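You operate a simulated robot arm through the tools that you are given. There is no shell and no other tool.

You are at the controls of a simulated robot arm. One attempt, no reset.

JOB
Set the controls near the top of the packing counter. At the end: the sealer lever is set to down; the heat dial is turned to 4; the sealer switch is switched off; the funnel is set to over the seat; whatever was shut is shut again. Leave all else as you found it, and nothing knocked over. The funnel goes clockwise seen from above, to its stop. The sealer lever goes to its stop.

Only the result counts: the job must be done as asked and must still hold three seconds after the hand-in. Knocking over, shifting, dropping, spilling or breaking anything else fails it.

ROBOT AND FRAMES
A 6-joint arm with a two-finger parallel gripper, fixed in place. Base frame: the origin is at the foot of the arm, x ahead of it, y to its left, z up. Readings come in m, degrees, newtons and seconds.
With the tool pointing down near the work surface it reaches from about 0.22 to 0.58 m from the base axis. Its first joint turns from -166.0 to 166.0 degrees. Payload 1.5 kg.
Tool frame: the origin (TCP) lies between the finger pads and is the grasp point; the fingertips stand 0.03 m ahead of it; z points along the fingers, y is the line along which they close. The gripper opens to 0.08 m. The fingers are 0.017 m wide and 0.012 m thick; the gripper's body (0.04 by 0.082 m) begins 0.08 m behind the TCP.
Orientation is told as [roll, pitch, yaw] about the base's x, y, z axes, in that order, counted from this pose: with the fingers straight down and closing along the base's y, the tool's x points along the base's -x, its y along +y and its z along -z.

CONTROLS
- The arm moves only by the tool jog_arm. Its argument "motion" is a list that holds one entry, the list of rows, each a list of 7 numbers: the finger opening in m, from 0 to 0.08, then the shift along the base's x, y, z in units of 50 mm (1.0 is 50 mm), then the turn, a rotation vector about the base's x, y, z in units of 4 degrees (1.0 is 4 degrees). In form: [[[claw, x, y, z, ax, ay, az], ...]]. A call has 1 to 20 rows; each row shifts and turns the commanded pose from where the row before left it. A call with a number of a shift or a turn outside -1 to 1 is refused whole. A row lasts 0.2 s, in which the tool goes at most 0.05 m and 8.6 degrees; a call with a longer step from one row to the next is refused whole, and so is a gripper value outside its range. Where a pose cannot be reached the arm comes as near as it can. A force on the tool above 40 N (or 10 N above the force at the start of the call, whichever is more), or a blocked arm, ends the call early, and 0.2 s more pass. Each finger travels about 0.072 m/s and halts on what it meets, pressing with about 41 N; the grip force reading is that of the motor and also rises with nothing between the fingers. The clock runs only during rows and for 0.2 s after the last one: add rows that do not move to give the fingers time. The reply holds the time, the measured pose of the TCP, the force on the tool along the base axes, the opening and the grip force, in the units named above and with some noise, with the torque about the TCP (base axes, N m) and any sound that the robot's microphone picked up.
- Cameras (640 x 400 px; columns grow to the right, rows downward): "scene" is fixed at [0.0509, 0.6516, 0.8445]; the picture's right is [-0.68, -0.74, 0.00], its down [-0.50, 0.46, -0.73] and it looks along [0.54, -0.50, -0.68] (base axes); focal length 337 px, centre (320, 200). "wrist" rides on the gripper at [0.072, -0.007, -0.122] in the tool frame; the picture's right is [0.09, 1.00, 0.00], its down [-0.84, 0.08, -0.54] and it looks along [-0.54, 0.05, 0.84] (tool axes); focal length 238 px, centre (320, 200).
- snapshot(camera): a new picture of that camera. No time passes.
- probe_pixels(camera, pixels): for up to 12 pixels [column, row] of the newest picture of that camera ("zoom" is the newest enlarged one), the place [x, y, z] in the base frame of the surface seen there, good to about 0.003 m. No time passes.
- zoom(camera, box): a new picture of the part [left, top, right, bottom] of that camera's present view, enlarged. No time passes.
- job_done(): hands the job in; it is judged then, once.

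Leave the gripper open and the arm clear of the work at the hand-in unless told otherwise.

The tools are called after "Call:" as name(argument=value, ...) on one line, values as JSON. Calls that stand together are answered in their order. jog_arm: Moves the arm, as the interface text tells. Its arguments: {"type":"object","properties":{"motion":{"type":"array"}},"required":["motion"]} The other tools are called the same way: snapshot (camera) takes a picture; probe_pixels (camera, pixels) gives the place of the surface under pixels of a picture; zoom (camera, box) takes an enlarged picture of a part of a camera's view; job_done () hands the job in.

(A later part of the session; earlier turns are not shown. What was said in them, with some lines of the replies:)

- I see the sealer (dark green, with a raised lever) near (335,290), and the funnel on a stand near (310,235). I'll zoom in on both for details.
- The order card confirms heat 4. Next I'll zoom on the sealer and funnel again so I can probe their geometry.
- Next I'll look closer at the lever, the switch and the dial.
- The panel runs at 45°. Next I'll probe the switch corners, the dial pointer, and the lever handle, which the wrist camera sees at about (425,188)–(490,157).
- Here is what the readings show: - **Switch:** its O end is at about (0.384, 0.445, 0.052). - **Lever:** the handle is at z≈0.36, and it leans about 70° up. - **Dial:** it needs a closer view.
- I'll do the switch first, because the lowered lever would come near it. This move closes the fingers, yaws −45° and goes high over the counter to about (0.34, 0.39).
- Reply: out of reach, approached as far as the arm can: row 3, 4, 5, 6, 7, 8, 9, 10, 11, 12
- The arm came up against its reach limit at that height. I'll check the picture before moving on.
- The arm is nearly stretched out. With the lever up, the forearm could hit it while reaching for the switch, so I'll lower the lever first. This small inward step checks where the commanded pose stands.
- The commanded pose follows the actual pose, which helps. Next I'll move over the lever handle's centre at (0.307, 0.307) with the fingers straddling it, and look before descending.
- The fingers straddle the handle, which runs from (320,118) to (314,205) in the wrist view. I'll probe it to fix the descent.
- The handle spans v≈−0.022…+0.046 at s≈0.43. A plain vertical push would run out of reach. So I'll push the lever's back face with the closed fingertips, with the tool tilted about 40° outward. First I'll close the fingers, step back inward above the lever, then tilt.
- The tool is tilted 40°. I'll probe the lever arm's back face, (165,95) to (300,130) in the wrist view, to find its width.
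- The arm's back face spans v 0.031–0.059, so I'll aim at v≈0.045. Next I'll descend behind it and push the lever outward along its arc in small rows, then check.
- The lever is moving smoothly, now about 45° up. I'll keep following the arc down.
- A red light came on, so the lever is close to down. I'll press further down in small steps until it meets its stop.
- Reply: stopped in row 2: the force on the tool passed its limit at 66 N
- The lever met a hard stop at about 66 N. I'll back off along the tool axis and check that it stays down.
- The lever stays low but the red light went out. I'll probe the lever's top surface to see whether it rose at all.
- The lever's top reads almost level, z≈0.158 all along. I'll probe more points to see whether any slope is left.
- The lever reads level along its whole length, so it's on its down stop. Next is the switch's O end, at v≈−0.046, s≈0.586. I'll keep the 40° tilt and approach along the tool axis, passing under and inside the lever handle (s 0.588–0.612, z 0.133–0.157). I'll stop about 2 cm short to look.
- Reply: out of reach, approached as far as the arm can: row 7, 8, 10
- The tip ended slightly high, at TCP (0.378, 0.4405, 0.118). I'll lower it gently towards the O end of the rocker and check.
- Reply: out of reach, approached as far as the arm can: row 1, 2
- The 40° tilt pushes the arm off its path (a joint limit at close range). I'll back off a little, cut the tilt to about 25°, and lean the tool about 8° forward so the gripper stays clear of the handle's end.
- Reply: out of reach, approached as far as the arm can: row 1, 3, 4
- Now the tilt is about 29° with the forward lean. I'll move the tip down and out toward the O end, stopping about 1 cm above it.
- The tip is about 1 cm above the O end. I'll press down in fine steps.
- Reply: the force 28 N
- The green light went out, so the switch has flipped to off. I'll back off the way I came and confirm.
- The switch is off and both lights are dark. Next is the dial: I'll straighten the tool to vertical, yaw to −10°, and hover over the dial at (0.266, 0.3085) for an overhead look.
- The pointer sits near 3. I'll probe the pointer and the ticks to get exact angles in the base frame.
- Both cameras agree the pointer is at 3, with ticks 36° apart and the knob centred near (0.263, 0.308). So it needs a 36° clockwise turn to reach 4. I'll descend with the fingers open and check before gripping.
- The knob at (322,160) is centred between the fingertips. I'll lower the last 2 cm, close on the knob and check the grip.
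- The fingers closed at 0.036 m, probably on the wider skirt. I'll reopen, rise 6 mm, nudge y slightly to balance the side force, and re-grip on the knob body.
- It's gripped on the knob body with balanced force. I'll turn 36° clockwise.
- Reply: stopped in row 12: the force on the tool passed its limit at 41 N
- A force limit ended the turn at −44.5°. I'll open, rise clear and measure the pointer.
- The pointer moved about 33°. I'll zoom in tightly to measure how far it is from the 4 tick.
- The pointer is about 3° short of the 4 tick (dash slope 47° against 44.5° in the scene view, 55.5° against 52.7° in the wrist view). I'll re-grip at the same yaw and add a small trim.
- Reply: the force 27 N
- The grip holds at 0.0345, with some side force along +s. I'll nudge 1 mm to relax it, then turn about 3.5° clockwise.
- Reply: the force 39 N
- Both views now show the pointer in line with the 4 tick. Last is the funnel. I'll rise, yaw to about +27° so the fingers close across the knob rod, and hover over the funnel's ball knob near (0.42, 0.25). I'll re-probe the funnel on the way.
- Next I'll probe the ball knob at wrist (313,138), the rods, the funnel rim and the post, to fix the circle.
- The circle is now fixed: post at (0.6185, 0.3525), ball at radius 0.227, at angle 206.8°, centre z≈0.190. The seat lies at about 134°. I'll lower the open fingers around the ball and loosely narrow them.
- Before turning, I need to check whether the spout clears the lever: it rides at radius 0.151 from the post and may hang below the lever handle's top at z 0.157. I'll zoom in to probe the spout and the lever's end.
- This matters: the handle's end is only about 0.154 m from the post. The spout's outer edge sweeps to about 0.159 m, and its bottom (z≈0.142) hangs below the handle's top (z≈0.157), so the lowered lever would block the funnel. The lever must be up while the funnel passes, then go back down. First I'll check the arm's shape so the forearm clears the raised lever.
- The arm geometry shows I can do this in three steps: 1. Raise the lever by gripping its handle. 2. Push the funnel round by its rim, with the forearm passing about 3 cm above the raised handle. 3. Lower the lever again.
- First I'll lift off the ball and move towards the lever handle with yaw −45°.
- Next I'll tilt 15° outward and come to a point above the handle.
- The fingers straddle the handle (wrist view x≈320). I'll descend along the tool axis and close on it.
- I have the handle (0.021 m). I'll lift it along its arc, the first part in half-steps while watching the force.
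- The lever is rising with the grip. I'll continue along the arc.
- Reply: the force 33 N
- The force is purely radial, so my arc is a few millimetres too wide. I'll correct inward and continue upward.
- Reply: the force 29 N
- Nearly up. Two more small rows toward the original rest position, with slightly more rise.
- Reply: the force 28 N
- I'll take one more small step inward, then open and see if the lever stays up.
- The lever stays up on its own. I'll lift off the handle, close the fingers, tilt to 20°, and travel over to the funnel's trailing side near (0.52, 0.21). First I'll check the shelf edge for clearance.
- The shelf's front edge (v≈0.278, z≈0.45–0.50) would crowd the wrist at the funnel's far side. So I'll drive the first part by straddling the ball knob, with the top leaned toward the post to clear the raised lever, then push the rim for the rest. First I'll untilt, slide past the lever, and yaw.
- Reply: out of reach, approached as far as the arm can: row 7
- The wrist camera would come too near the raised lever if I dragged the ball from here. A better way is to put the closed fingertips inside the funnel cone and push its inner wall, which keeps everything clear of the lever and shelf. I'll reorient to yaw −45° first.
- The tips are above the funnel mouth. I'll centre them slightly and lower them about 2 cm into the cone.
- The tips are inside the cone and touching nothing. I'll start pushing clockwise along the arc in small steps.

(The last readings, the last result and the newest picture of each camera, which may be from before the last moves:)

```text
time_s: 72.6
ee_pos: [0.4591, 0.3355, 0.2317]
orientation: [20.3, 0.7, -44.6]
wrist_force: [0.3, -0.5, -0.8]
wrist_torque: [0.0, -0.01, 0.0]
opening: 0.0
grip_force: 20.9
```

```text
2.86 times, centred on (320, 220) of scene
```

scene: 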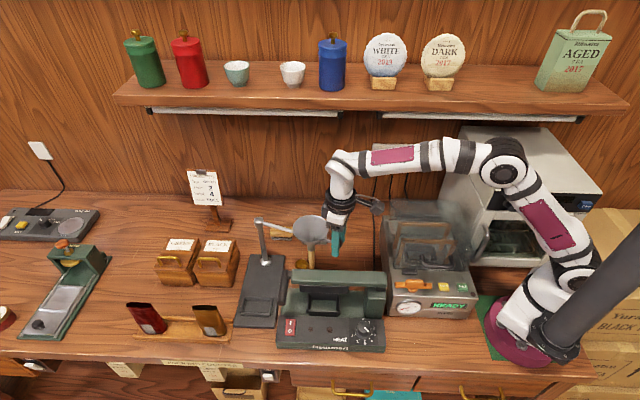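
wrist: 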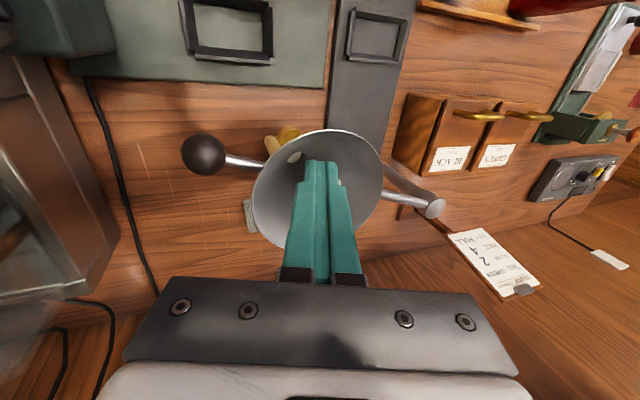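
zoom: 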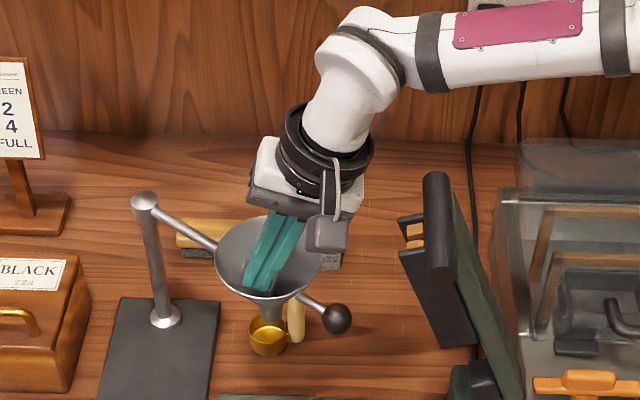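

It's turning smoothly with almost no force. Continuing.

Call:
jog_arm(motion=[[[0, 0.002, 0.213, 0, 0, 0, 0], [0, 0.002, 0.213, 0, 0, 0, 0], [0, 0.02, 0.158, 0, 0, 0, 0], [0, 0.02, 0.158, 0, 0, 0, 0], [0, 0.037, 0.155, 0, 0, 0, 0], [0, 0.037, 0.155, 0, 0, 0, 0], [0, 0.052, 0.15, 0, 0, 0, 0], [0, 0.052, 0.15, 0, 0, 0, 0], [0, 0, 0, 0, 0, 0, 0]]])

Call:
snapshot(camera="scene")

Call:
snapshot(camera="wrist")

```text
time_s: 74.6
ee_pos: [0.4713, 0.4046, 0.2307]
orientation: [20.2, 0.9, -44.7]
wrist_force: [1.1, 0.1, 0.6]
wrist_torque: [0.0, -0.01, 0.01]
opening: 0.0
grip_force: 21.1
```

```text
taken
```

scene: 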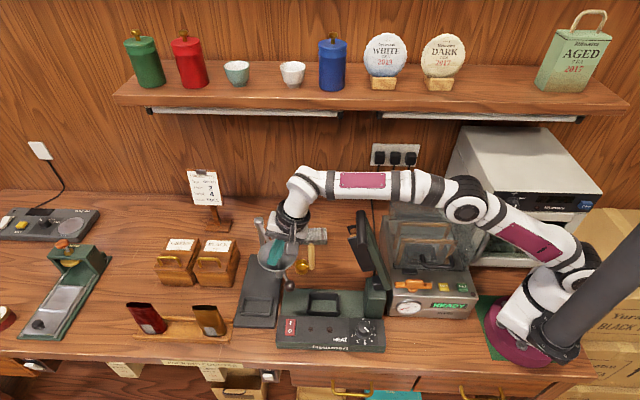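

```text
taken
```

wrist: 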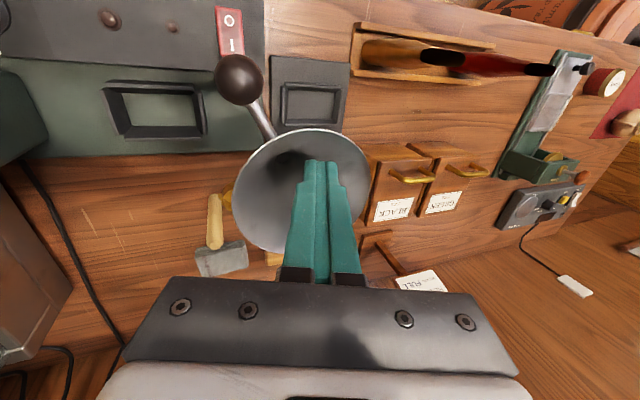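

The funnel is now at about 166°. I'll push it a little more from inside (to about 160°), then back off, lift out, and go round to the trailing side of the rim for the rest of the push.

Call:
jog_arm(motion=[[[0, 0.058, 0.128, 0, 0, 0, 0], [0, 0.058, 0.128, 0, 0, 0, 0], [0, 0, 0, 0, 0, 0, 0], [0, -0.1, -0.28, 0, 0, 0, 0], [0, 0, 0, 0.5, 0, 0, 0], [0, 0, 0, 0.4, 0, 0, 0], [0, -0.13, -0.44, 0, 0, 0, 0], [0, -0.13, -0.44, 0, 0, 0, 0], [0, -0.13, -0.44, 0, 0, 0, 0], [0, 0, 0, 0, 0, 0, 0]]])

Call:
snapshot(camera="wrist")

Call:
zoom(camera="scene", box=[230, 150, 410, 320])

```text
time_s: 76.8
ee_pos: [0.4507, 0.3369, 0.2741]
orientation: [20.2, 0.9, -44.6]
wrist_force: [-0.1, -0.5, 0.4]
wrist_torque: [-0.02, 0.01, 0.02]
opening: 0.0
grip_force: 21.8
```

```text
taken
```

wrist: 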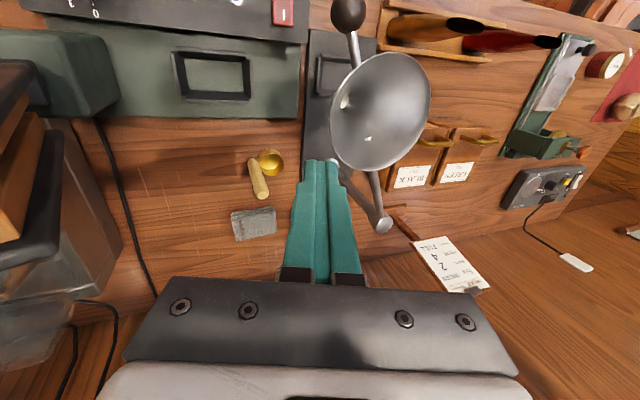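

```text
2.35 times, centred on (320, 235) of scene
```

zoom: 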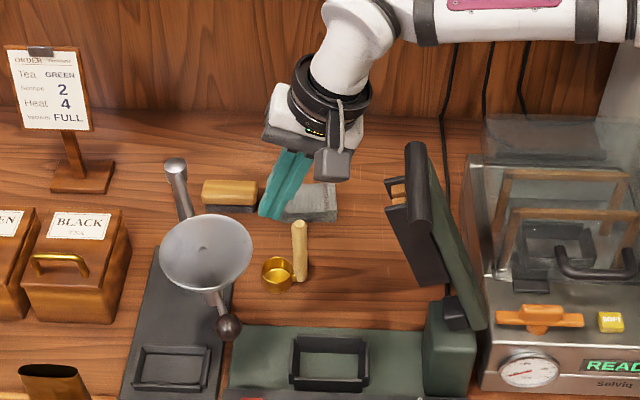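

The funnel is now well round, so I'll probe where it is: ball at (228,327), rim and rods.

Call:
probe_pixels(camera="zoom", pixels=[[228, 325], [162, 262], [250, 245], [205, 216], [200, 292], [214, 300], [178, 168], [186, 205]])

Call:
probe_pixels(camera="wrist", pixels=[[348, 14], [352, 45], [375, 185], [380, 210], [333, 130], [375, 55], [428, 95], [365, 168], [265, 180], [252, 225]])

```text
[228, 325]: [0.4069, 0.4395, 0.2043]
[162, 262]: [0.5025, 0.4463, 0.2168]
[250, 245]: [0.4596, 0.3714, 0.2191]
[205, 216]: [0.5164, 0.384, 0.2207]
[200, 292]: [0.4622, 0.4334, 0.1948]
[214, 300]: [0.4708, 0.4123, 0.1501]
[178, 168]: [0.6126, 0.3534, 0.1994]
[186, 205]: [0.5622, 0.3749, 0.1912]
```

```text
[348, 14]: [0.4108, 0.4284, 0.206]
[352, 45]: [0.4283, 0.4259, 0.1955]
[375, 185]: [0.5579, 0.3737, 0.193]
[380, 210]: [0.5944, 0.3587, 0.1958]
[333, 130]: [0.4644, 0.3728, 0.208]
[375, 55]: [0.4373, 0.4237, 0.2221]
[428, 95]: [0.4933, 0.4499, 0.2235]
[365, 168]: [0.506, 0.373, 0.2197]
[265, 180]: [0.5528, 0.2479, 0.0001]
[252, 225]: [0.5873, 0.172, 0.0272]
```

The funnel is at about 159°. I'll lower the tips to rim height behind it (gap about 1.7 cm) and push along the arc to about 140°.

Call:
jog_arm(motion=[[[0, 0, 0, -0.46, 0, 0, 0], [0, 0, 0, -0.46, 0, 0, 0], [0, 0.065, 0.159, 0, 0, 0, 0], [0, 0.065, 0.159, 0, 0, 0, 0], [0, 0.021, 0.252, 0, 0, 0, 0], [0, 0.021, 0.252, 0, 0, 0, 0], [0, 0.067, 0.273, 0, 0, 0, 0], [0, 0.067, 0.273, 0, 0, 0, 0], [0, 0, 0, 0, 0, 0, 0]]])

Call:
snapshot(camera="wrist")

Call:
zoom(camera="scene", box=[230, 150, 410, 320])

```text
time_s: 78.8
ee_pos: [0.4665, 0.4057, 0.2318]
orientation: [20.1, 0.8, -44.6]
wrist_force: [0.4, -0.2, 0.0]
wrist_torque: [-0.02, 0.03, -0.04]
opening: 0.0002
grip_force: 21.2
```

```text
taken
```

wrist: 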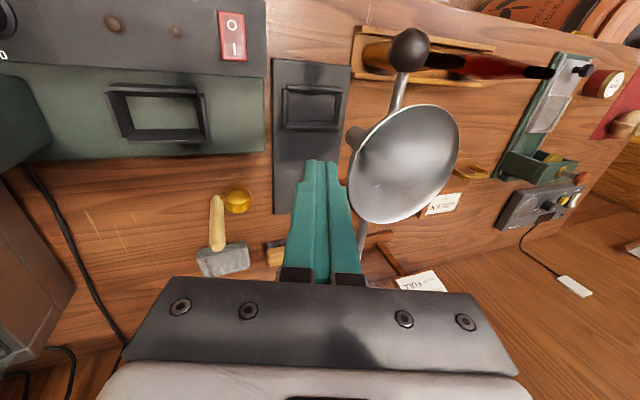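

```text
2.35 times, centred on (320, 235) of scene
```

zoom: 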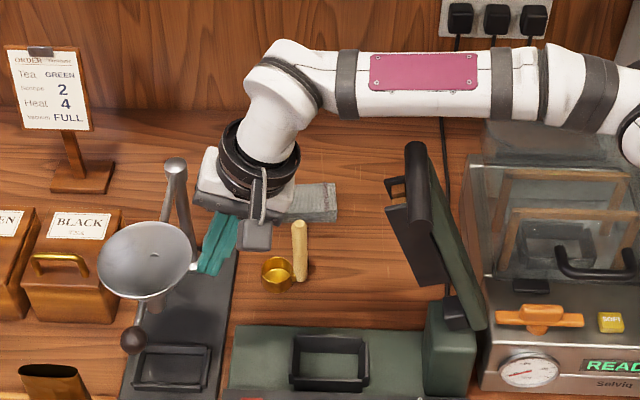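

Call:
probe_pixels(camera="zoom", pixels=[[132, 339], [142, 312], [102, 275], [185, 285], [150, 224], [155, 300], [172, 368], [150, 350], [205, 352], [200, 385], [138, 382]])

Call:
probe_pixels(camera="wrist", pixels=[[408, 48], [400, 90], [352, 140], [352, 205], [385, 222], [455, 150], [320, 105]])

```text
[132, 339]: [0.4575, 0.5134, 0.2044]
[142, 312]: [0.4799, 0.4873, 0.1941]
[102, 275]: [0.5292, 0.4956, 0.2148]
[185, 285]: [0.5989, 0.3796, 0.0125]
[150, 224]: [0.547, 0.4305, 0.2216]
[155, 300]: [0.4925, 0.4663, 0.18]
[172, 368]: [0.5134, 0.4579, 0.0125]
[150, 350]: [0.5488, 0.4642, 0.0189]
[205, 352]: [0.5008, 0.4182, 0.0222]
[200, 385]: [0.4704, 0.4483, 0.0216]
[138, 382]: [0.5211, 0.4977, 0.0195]
```

```text
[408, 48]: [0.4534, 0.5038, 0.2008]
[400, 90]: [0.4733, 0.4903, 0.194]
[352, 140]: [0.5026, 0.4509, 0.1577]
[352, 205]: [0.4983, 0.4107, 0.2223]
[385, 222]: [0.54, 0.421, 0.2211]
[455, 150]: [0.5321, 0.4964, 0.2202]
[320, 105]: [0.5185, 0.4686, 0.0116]
```

The funnel is at about 135.5°, right over the seat (frame centre ≈136°). I'll push gently further until the stop is felt.

Call:
jog_arm(motion=[[[0, 0.04, 0.09, 0, 0, 0, 0], [0, 0.04, 0.08, 0, 0, 0, 0], [0, 0.04, 0.07, 0, 0, 0, 0], [0, 0.04, 0.07, 0, 0, 0, 0], [0, 0, 0, 0, 0, 0, 0]]])

Call:
zoom(camera="scene", box=[230, 150, 410, 320])

```text
time_s: 79.6
ee_pos: [0.4714, 0.4132, 0.2301]
orientation: [19.8, 1.0, -44.9]
wrist_force: [-13.2, -16.6, 5.9]
wrist_torque: [-0.08, 0.09, 0.01]
opening: 0.0001
grip_force: 21.6
stopped in row 3: the force on the tool passed its limit at 53 N (the readings are from after the stop); the commanded pose is now the measured one
```

```text
2.35 times, centred on (320, 235) of scene
```

zoom: 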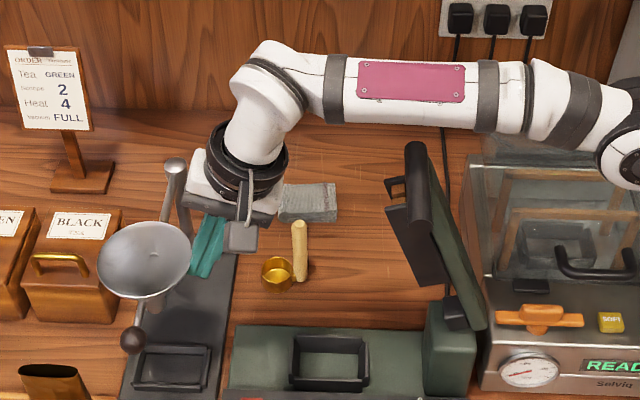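

The stop was felt at 53 N and the funnel sits over the seat. I'll back off, rise, and travel over the raised lever to its back side at 40° tilt for the second lowering.

Call:
jog_arm(motion=[[[0, -0.4, -0.4, 0, 0, 0, 0], [0, -0.14, -0.14, 0.9, 0, 0, 0], [0, -0.14, -0.14, 0.9, 0, 0, 0], [0, -0.14, -0.14, 0.9, 0, 0, 0], [0, -0.28, -0.28, 0.6, 0, 0, 0], [0, -0.28, -0.28, 0.6, 0, 0, 0], [0, -0.5, -0.5, 0.2, 0, 0, 0], [0, -0.55, -0.55, 0, 0, 0, 0], [0, -0.55, -0.55, 0, 0, 0, 0], [0, -0.55, -0.55, 0, 0, 0, 0], [0, 0, 0, 0, 0, 0, 0]]])

Call:
snapshot(camera="scene")

```text
time_s: 82.0
ee_pos: [0.2966, 0.238, 0.4366]
orientation: [19.9, 0.9, -44.7]
wrist_force: [0.5, 0.0, -0.2]
wrist_torque: [0.03, 0.01, -0.01]
opening: 0.0
grip_force: 21.3
```

```text
taken
```

scene: 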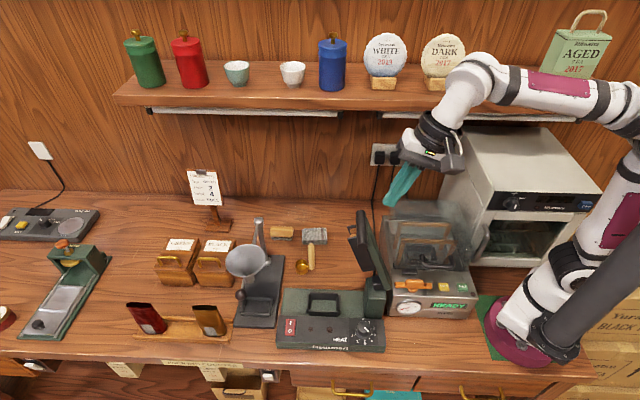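

The funnel is over the seat and the scene is tidy. Next I'll tilt to 40°, descend behind the lever, and repeat the earlier push along its arc.

Call:
jog_arm(motion=[[[0, -0.03, -0.051, 0, 0.707, -0.707, 0], [0, -0.03, -0.051, 0, 0.707, -0.707, 0], [0, -0.03, -0.051, 0, 0.707, -0.707, 0], [0, -0.03, -0.051, 0, 0.707, -0.707, 0], [0, -0.034, -0.052, 0, 0.707, -0.707, 0], [0, 0, 0, 0, 0, 0, 0]]])

Call:
snapshot(camera="wrist")

Call:
probe_pixels(camera="wrist", pixels=[[300, 112], [302, 125], [270, 105], [270, 120], [270, 134], [220, 110], [330, 60], [324, 140]])

```text
time_s: 83.4
ee_pos: [0.286, 0.2251, 0.4354]
orientation: [40.1, 0.7, -44.5]
wrist_force: [0.0, -0.1, -0.9]
wrist_torque: [0.0, 0.02, 0.0]
opening: 0.0
grip_force: 21.7
```

```text
taken
```

wrist: 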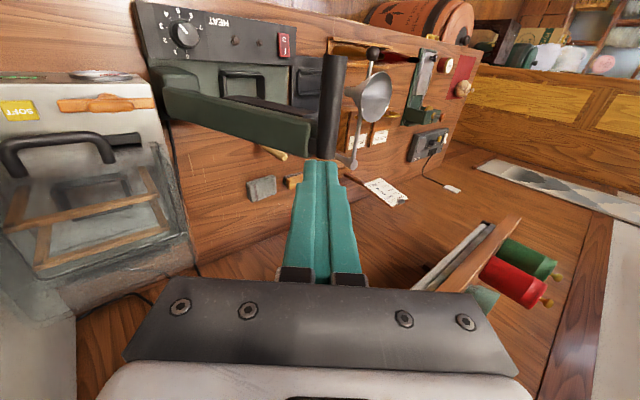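

```text
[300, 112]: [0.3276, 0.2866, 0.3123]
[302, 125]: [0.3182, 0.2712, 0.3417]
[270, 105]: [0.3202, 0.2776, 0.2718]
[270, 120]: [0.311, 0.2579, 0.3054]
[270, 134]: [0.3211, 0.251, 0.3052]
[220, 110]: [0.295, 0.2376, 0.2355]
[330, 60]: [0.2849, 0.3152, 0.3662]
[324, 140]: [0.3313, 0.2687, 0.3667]
```

The lever is in its original raised position. I'll descend behind it and push it down along the same arc as before.

Call:
jog_arm(motion=[[[0, 0, 0, -0.814, 0, 0, 0], [0, 0, 0, -0.814, 0, 0, 0], [0, 0.095, 0.095, -0.28, 0, 0, 0], [0, 0.095, 0.095, -0.28, 0, 0, 0], [0, 0.226, 0.226, -0.137, 0, 0, 0], [0, 0.226, 0.226, -0.137, 0, 0, 0], [0, 0.208, 0.208, -0.193, 0, 0, 0], [0, 0.208, 0.208, -0.193, 0, 0, 0], [0, 0.245, 0.245, -0.153, 0, 0, 0], [0, 0.245, 0.245, -0.153, 0, 0, 0], [0, 0.214, 0.214, -0.2, 0, 0, 0], [0, 0.214, 0.214, -0.2, 0, 0, 0]]])

Call:
zoom(camera="scene", box=[220, 150, 420, 350])

```text
time_s: 86.0
ee_pos: [0.3872, 0.3251, 0.256]
orientation: [39.9, 0.9, -44.4]
wrist_force: [0.3, 1.3, -0.2]
wrist_torque: [-0.01, 0.0, -0.03]
opening: 0.0
grip_force: 21.1
```

```text
2.00 times, centred on (320, 250) of scene
```

zoom: 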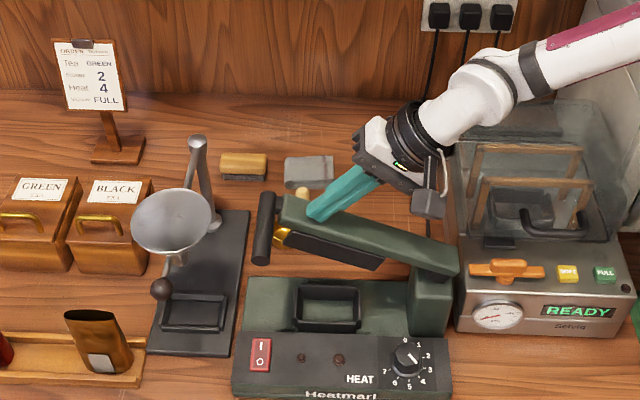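

The lever is partway down and clear of the funnel. I'll continue down to the stop.

Call:
jog_arm(motion=[[[0, 0.113, 0.113, -0.31, 0, 0, 0], [0, 0.113, 0.113, -0.31, 0, 0, 0], [0, 0.075, 0.075, -0.31, 0, 0, 0], [0, 0.075, 0.075, -0.3, 0, 0, 0], [0, 0, 0, -0.08, 0, 0, 0], [0, 0, 0, -0.06, 0, 0, 0], [0, 0, 0, -0.05, 0, 0, 0], [0, 0, 0, -0.05, 0, 0, 0], [0, 0, 0, -0.05, 0, 0, 0]]])

Call:
zoom(camera="scene", box=[220, 150, 420, 350])

```text
time_s: 87.9
ee_pos: [0.4049, 0.3422, 0.1868]
orientation: [40.3, 0.9, -44.5]
wrist_force: [-10.0, -6.9, 14.1]
wrist_torque: [-0.19, 0.09, -0.03]
opening: 0.0
grip_force: 20.9
stopped in row 9: the force on the tool passed its limit at 49 N (the readings are from after the stop); the commanded pose is now the measured one
```

```text
2.00 times, centred on (320, 250) of scene
```

zoom: 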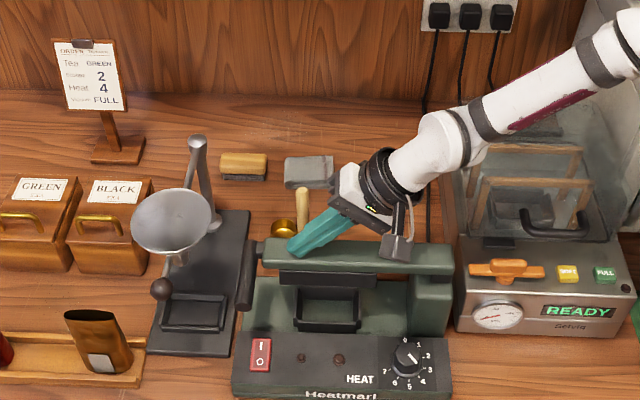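

The lever is on its stop again (49 N). I'll back off along the tool axis and go clear, opening the gripper once well away.

Call:
jog_arm(motion=[[[0, -0.2, -0.2, 0.35, 0, 0, 0], [0, -0.4, -0.4, 0.7, 0, 0, 0], [0, -0.4, -0.4, 0.7, 0, 0, 0], [0, -0.4, -0.4, 0.7, 0, 0, 0], [0, -0.3, -0.4, 0.7, -0.707, 0.707, 0], [0, -0.1, -0.4, 0.7, -0.707, 0.707, 0], [0, 0, -0.5, 0.5, -0.707, 0.707, 0], [0.02, 0, -0.5, 0.3, -0.707, 0.707, 0], [0.05, 0, -0.3, 0, -0.707, 0.707, 0], [0.08, 0, 0, 0, -0.707, 0.707, 0], [0.08, 0, 0, 0, -0.707, 0.707, 0], [0.08, 0, 0, 0, -0.707, 0.707, 0], [0.08, 0, 0, 0, -0.707, 0.707, 0], [0.08, 0, 0, 0, -0.707, 0.707, 0], [0.08, 0, 0, 0, 0, 0, 0], [0.08, 0, 0, 0, 0, 0, 0]]])

Call:
snapshot(camera="scene")

Call:
zoom(camera="scene", box=[220, 210, 400, 360])

```text
time_s: 91.3
ee_pos: [0.3153, 0.1661, 0.4176]
orientation: [0.0, 1.0, -45.1]
wrist_force: [-0.3, -0.6, 0.9]
wrist_torque: [0.02, 0.02, 0.01]
opening: 0.0801
grip_force: 0.0
```

```text
taken
```

scene: 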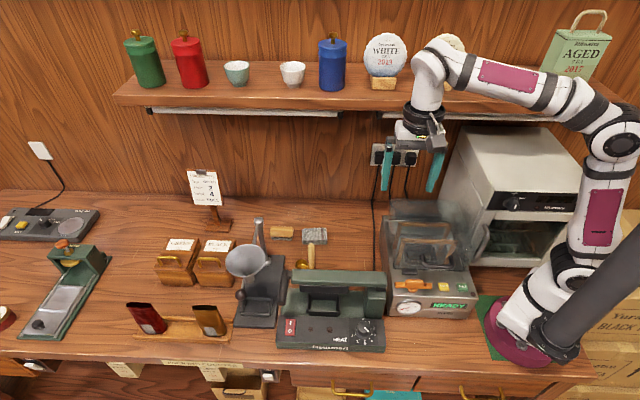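

```text
2.67 times, centred on (310, 285) of scene
```

zoom: 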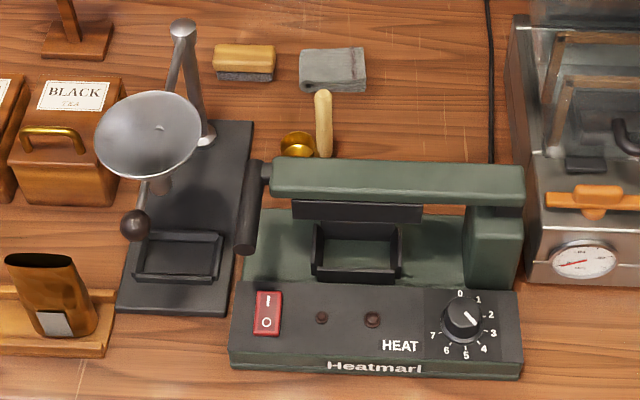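

I'll verify the lever level, the funnel angle and the dial.

Call:
probe_pixels(camera="zoom", pixels=[[285, 172], [320, 175], [360, 178], [420, 182], [470, 184], [510, 186], [250, 200], [135, 225], [183, 30], [148, 160], [160, 185]])

Call:
zoom(camera="scene", box=[355, 315, 391, 345])

Call:
zoom(camera="scene", box=[265, 305, 355, 355])

```text
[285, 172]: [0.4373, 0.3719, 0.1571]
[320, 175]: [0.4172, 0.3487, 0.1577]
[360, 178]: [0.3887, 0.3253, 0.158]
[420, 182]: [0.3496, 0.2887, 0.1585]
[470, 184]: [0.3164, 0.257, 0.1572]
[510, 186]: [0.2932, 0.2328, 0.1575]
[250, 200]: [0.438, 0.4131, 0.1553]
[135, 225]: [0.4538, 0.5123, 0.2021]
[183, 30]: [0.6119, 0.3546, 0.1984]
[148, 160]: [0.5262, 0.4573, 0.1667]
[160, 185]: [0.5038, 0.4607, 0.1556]
```

```text
13.33 times, centred on (373, 330) of scene
```

zoom: 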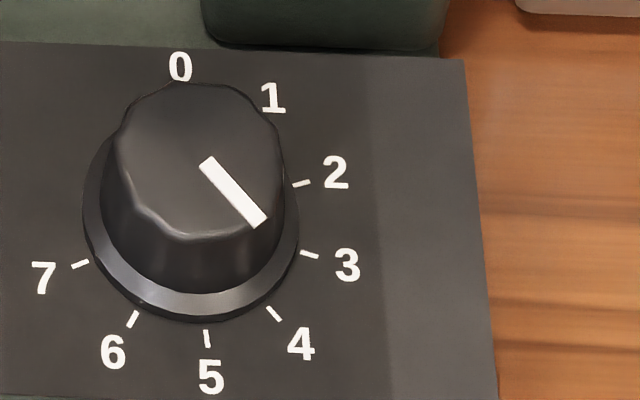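

```text
7.11 times, centred on (310, 330) of scene
```

zoom: 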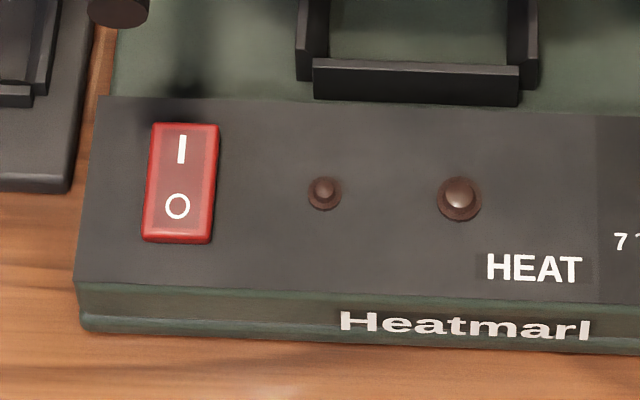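

Everything checks out:
- **Lever:** level along its whole length at z≈0.157, on its down stop.
- **Dial:** the pointer is in line with the 4 tick.
- **Switch:** off, with both lamps dark.
- **Funnel:** against its stop, with the spout at about (0.505, 0.458) over the seat at (0.51, 0.457).
- **Everything else:** I opened nothing, so there is nothing to shut. The surrounding items look undisturbed in the pictures, the gripper is open and the arm is clear.

I'm handing the job in.

Call:
job_done()

```text
The job is handed in.
```

The job is handed in with all four controls set as you asked; no verdict came back with the hand-in, so this is from my own last checks.

- **Sealer lever:** down on its stop and level along its length.
- **Heat dial:** turned from 3 to 4, with the pointer in line with the 4 tick.
- **Sealer switch:** off, with both lamps dark.
- **Funnel:** turned clockwise to its stop, with the spout over the seat.

I had to lower the lever twice. With the lever down, its handle would have blocked the funnel's spout, so I raised it again, turned the funnel, then lowered it. The first time the lever came down, while the switch was still on, the red lamp lit for a moment.

I opened nothing, so there was nothing to shut. In the final pictures nothing looked knocked over or shifted. The gripper was left open and the arm clear of the work.
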